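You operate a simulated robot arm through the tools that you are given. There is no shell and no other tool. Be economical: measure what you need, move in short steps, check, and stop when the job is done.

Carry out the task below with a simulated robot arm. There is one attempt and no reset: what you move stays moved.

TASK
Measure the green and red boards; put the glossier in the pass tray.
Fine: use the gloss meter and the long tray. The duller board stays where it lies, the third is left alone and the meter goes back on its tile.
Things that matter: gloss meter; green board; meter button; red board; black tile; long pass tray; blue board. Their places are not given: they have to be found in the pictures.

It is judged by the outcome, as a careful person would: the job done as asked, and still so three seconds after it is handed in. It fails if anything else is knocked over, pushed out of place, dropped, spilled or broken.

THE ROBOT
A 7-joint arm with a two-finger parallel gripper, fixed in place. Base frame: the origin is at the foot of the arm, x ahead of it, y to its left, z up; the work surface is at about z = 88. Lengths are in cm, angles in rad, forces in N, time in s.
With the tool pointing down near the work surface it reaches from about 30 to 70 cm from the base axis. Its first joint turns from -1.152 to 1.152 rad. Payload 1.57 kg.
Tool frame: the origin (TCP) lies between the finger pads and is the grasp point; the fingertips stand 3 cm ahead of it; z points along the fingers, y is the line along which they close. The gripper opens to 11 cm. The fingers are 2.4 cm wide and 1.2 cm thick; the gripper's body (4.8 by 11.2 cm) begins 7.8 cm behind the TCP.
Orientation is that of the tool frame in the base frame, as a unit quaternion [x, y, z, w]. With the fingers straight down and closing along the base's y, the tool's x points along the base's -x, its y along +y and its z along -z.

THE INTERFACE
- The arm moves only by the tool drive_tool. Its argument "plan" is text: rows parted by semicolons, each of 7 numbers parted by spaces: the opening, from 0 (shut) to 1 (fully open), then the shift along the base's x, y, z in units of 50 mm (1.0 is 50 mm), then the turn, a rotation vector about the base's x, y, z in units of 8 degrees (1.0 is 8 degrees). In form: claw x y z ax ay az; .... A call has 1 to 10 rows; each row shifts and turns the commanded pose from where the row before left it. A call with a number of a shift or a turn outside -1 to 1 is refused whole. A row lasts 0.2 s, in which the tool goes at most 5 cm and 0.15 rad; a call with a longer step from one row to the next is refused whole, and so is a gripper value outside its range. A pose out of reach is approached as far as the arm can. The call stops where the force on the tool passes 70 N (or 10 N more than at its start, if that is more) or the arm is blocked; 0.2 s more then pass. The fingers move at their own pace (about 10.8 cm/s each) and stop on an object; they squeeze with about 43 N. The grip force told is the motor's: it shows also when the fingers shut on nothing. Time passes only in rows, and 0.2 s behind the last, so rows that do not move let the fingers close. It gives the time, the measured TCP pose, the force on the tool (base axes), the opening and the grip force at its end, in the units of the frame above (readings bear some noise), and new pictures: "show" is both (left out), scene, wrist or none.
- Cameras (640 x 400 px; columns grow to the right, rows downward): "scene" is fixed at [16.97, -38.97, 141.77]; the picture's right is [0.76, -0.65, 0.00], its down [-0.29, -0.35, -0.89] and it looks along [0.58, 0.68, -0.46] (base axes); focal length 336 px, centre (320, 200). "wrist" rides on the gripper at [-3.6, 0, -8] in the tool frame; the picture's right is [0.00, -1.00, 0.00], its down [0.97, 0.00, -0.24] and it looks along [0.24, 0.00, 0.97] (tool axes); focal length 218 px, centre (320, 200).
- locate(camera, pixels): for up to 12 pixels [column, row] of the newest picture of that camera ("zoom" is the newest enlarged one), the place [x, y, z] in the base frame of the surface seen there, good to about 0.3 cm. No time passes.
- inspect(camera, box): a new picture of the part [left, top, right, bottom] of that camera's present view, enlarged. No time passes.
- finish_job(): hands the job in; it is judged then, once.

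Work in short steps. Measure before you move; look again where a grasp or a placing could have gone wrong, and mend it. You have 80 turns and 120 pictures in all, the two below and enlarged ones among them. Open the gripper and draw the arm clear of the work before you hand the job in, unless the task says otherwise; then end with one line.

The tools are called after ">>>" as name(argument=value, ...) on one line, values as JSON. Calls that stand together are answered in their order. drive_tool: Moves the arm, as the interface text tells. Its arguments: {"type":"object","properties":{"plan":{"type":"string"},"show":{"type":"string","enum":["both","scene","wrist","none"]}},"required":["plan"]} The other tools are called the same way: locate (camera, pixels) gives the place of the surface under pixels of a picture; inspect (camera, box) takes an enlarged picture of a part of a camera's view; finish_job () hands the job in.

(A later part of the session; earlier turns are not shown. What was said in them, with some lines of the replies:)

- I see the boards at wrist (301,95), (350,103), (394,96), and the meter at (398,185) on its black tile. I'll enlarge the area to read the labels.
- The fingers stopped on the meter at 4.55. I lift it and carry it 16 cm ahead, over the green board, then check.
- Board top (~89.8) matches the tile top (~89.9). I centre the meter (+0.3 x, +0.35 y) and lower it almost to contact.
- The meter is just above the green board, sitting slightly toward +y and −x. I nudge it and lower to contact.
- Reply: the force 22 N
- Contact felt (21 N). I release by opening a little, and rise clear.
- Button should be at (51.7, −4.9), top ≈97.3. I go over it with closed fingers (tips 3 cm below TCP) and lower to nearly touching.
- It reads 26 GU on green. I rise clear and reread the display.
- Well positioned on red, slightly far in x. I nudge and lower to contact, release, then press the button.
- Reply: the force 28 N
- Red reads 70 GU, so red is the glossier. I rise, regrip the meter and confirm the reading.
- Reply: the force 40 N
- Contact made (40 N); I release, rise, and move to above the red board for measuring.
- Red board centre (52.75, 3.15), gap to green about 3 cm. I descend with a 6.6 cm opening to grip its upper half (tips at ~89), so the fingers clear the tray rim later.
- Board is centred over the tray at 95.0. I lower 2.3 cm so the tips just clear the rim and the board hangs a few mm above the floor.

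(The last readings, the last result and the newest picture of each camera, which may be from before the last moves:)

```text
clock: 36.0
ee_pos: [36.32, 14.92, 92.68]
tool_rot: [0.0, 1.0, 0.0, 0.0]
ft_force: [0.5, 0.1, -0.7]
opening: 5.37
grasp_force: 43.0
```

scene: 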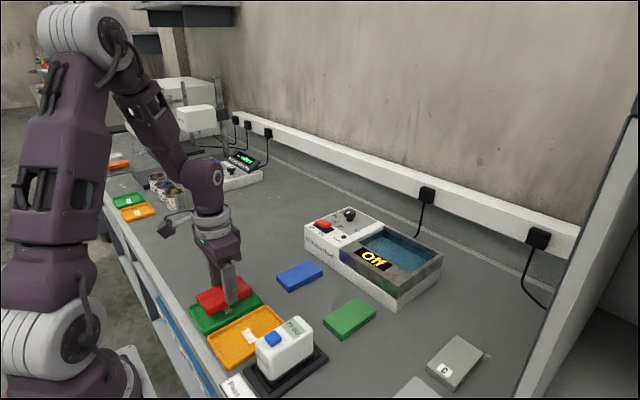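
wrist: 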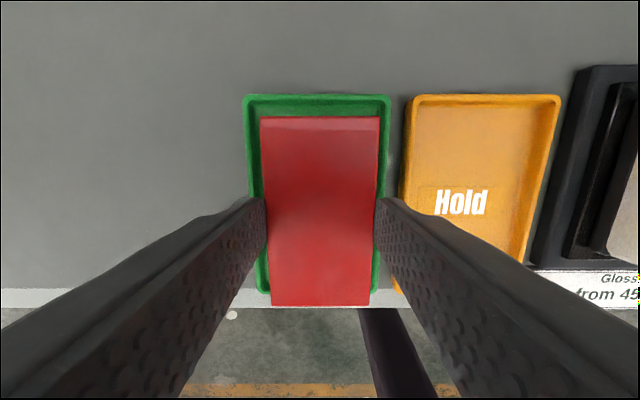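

>>> drive_tool(plan="0.57 0 0 0 0 0 0;0.57 0 0 0 0 0 0;0.57 0 0 0.3 0 0 0;0.57 0 0 0.9 0 0 0;0.57 0 0 0.9 0 0 0;0.57 0 0 0.9 0 0 0;0.57 0 0 0.9 0 0 0;0.57 0 0 0 0 0 0")

>>> inspect(camera="scene", box=[170, 250, 394, 390])

```text
clock: 37.8
ee_pos: [36.57, 14.6, 112.34]
tool_rot: [0.0, 1.0, 0.0, 0.001]
ft_force: [-0.5, -0.3, -0.6]
opening: 6.27
grasp_force: 0.0
```

scene: 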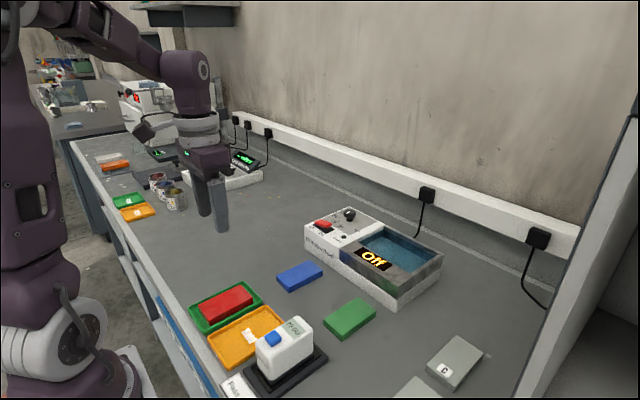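
wrist: 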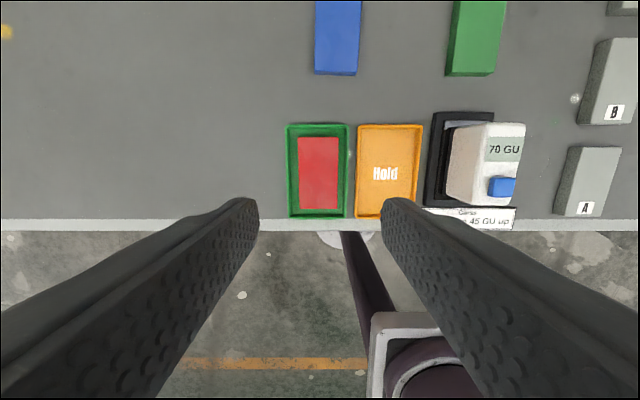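

```text
2.86 times, centred on (282, 320) of scene
```

zoom: 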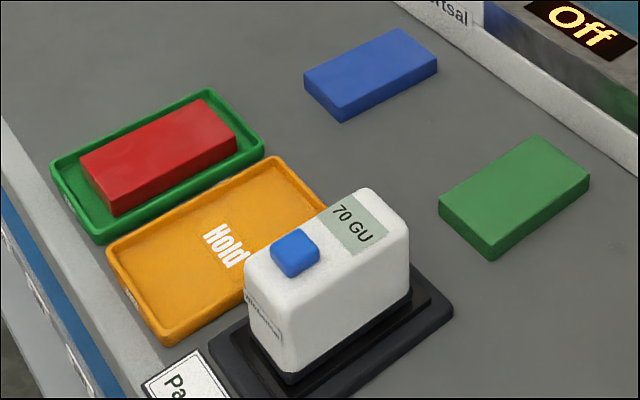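

The red board lies flat in the pass tray, the meter is on its tile, and the others have not moved. I open the gripper fully and rise a bit more.

>>> drive_tool(plan="1 0 0 0.8 0 0 0;1 0 0 0.8 0 0 0;1 0 0 0 0 0 0", show="none")

>>> finish_job()

```text
clock: 38.6
ee_pos: [36.49, 14.57, 120.15]
tool_rot: [0.0, 1.0, 0.001, 0.0]
ft_force: [-0.9, -0.5, 0.4]
opening: 11.01
grasp_force: 0.1
```

```text
The job is handed in.
```

The green board read 26 GU and the red 70 GU, so the red board is in the long pass tray; the meter is back on its black tile, and the green and blue boards are where they lay.
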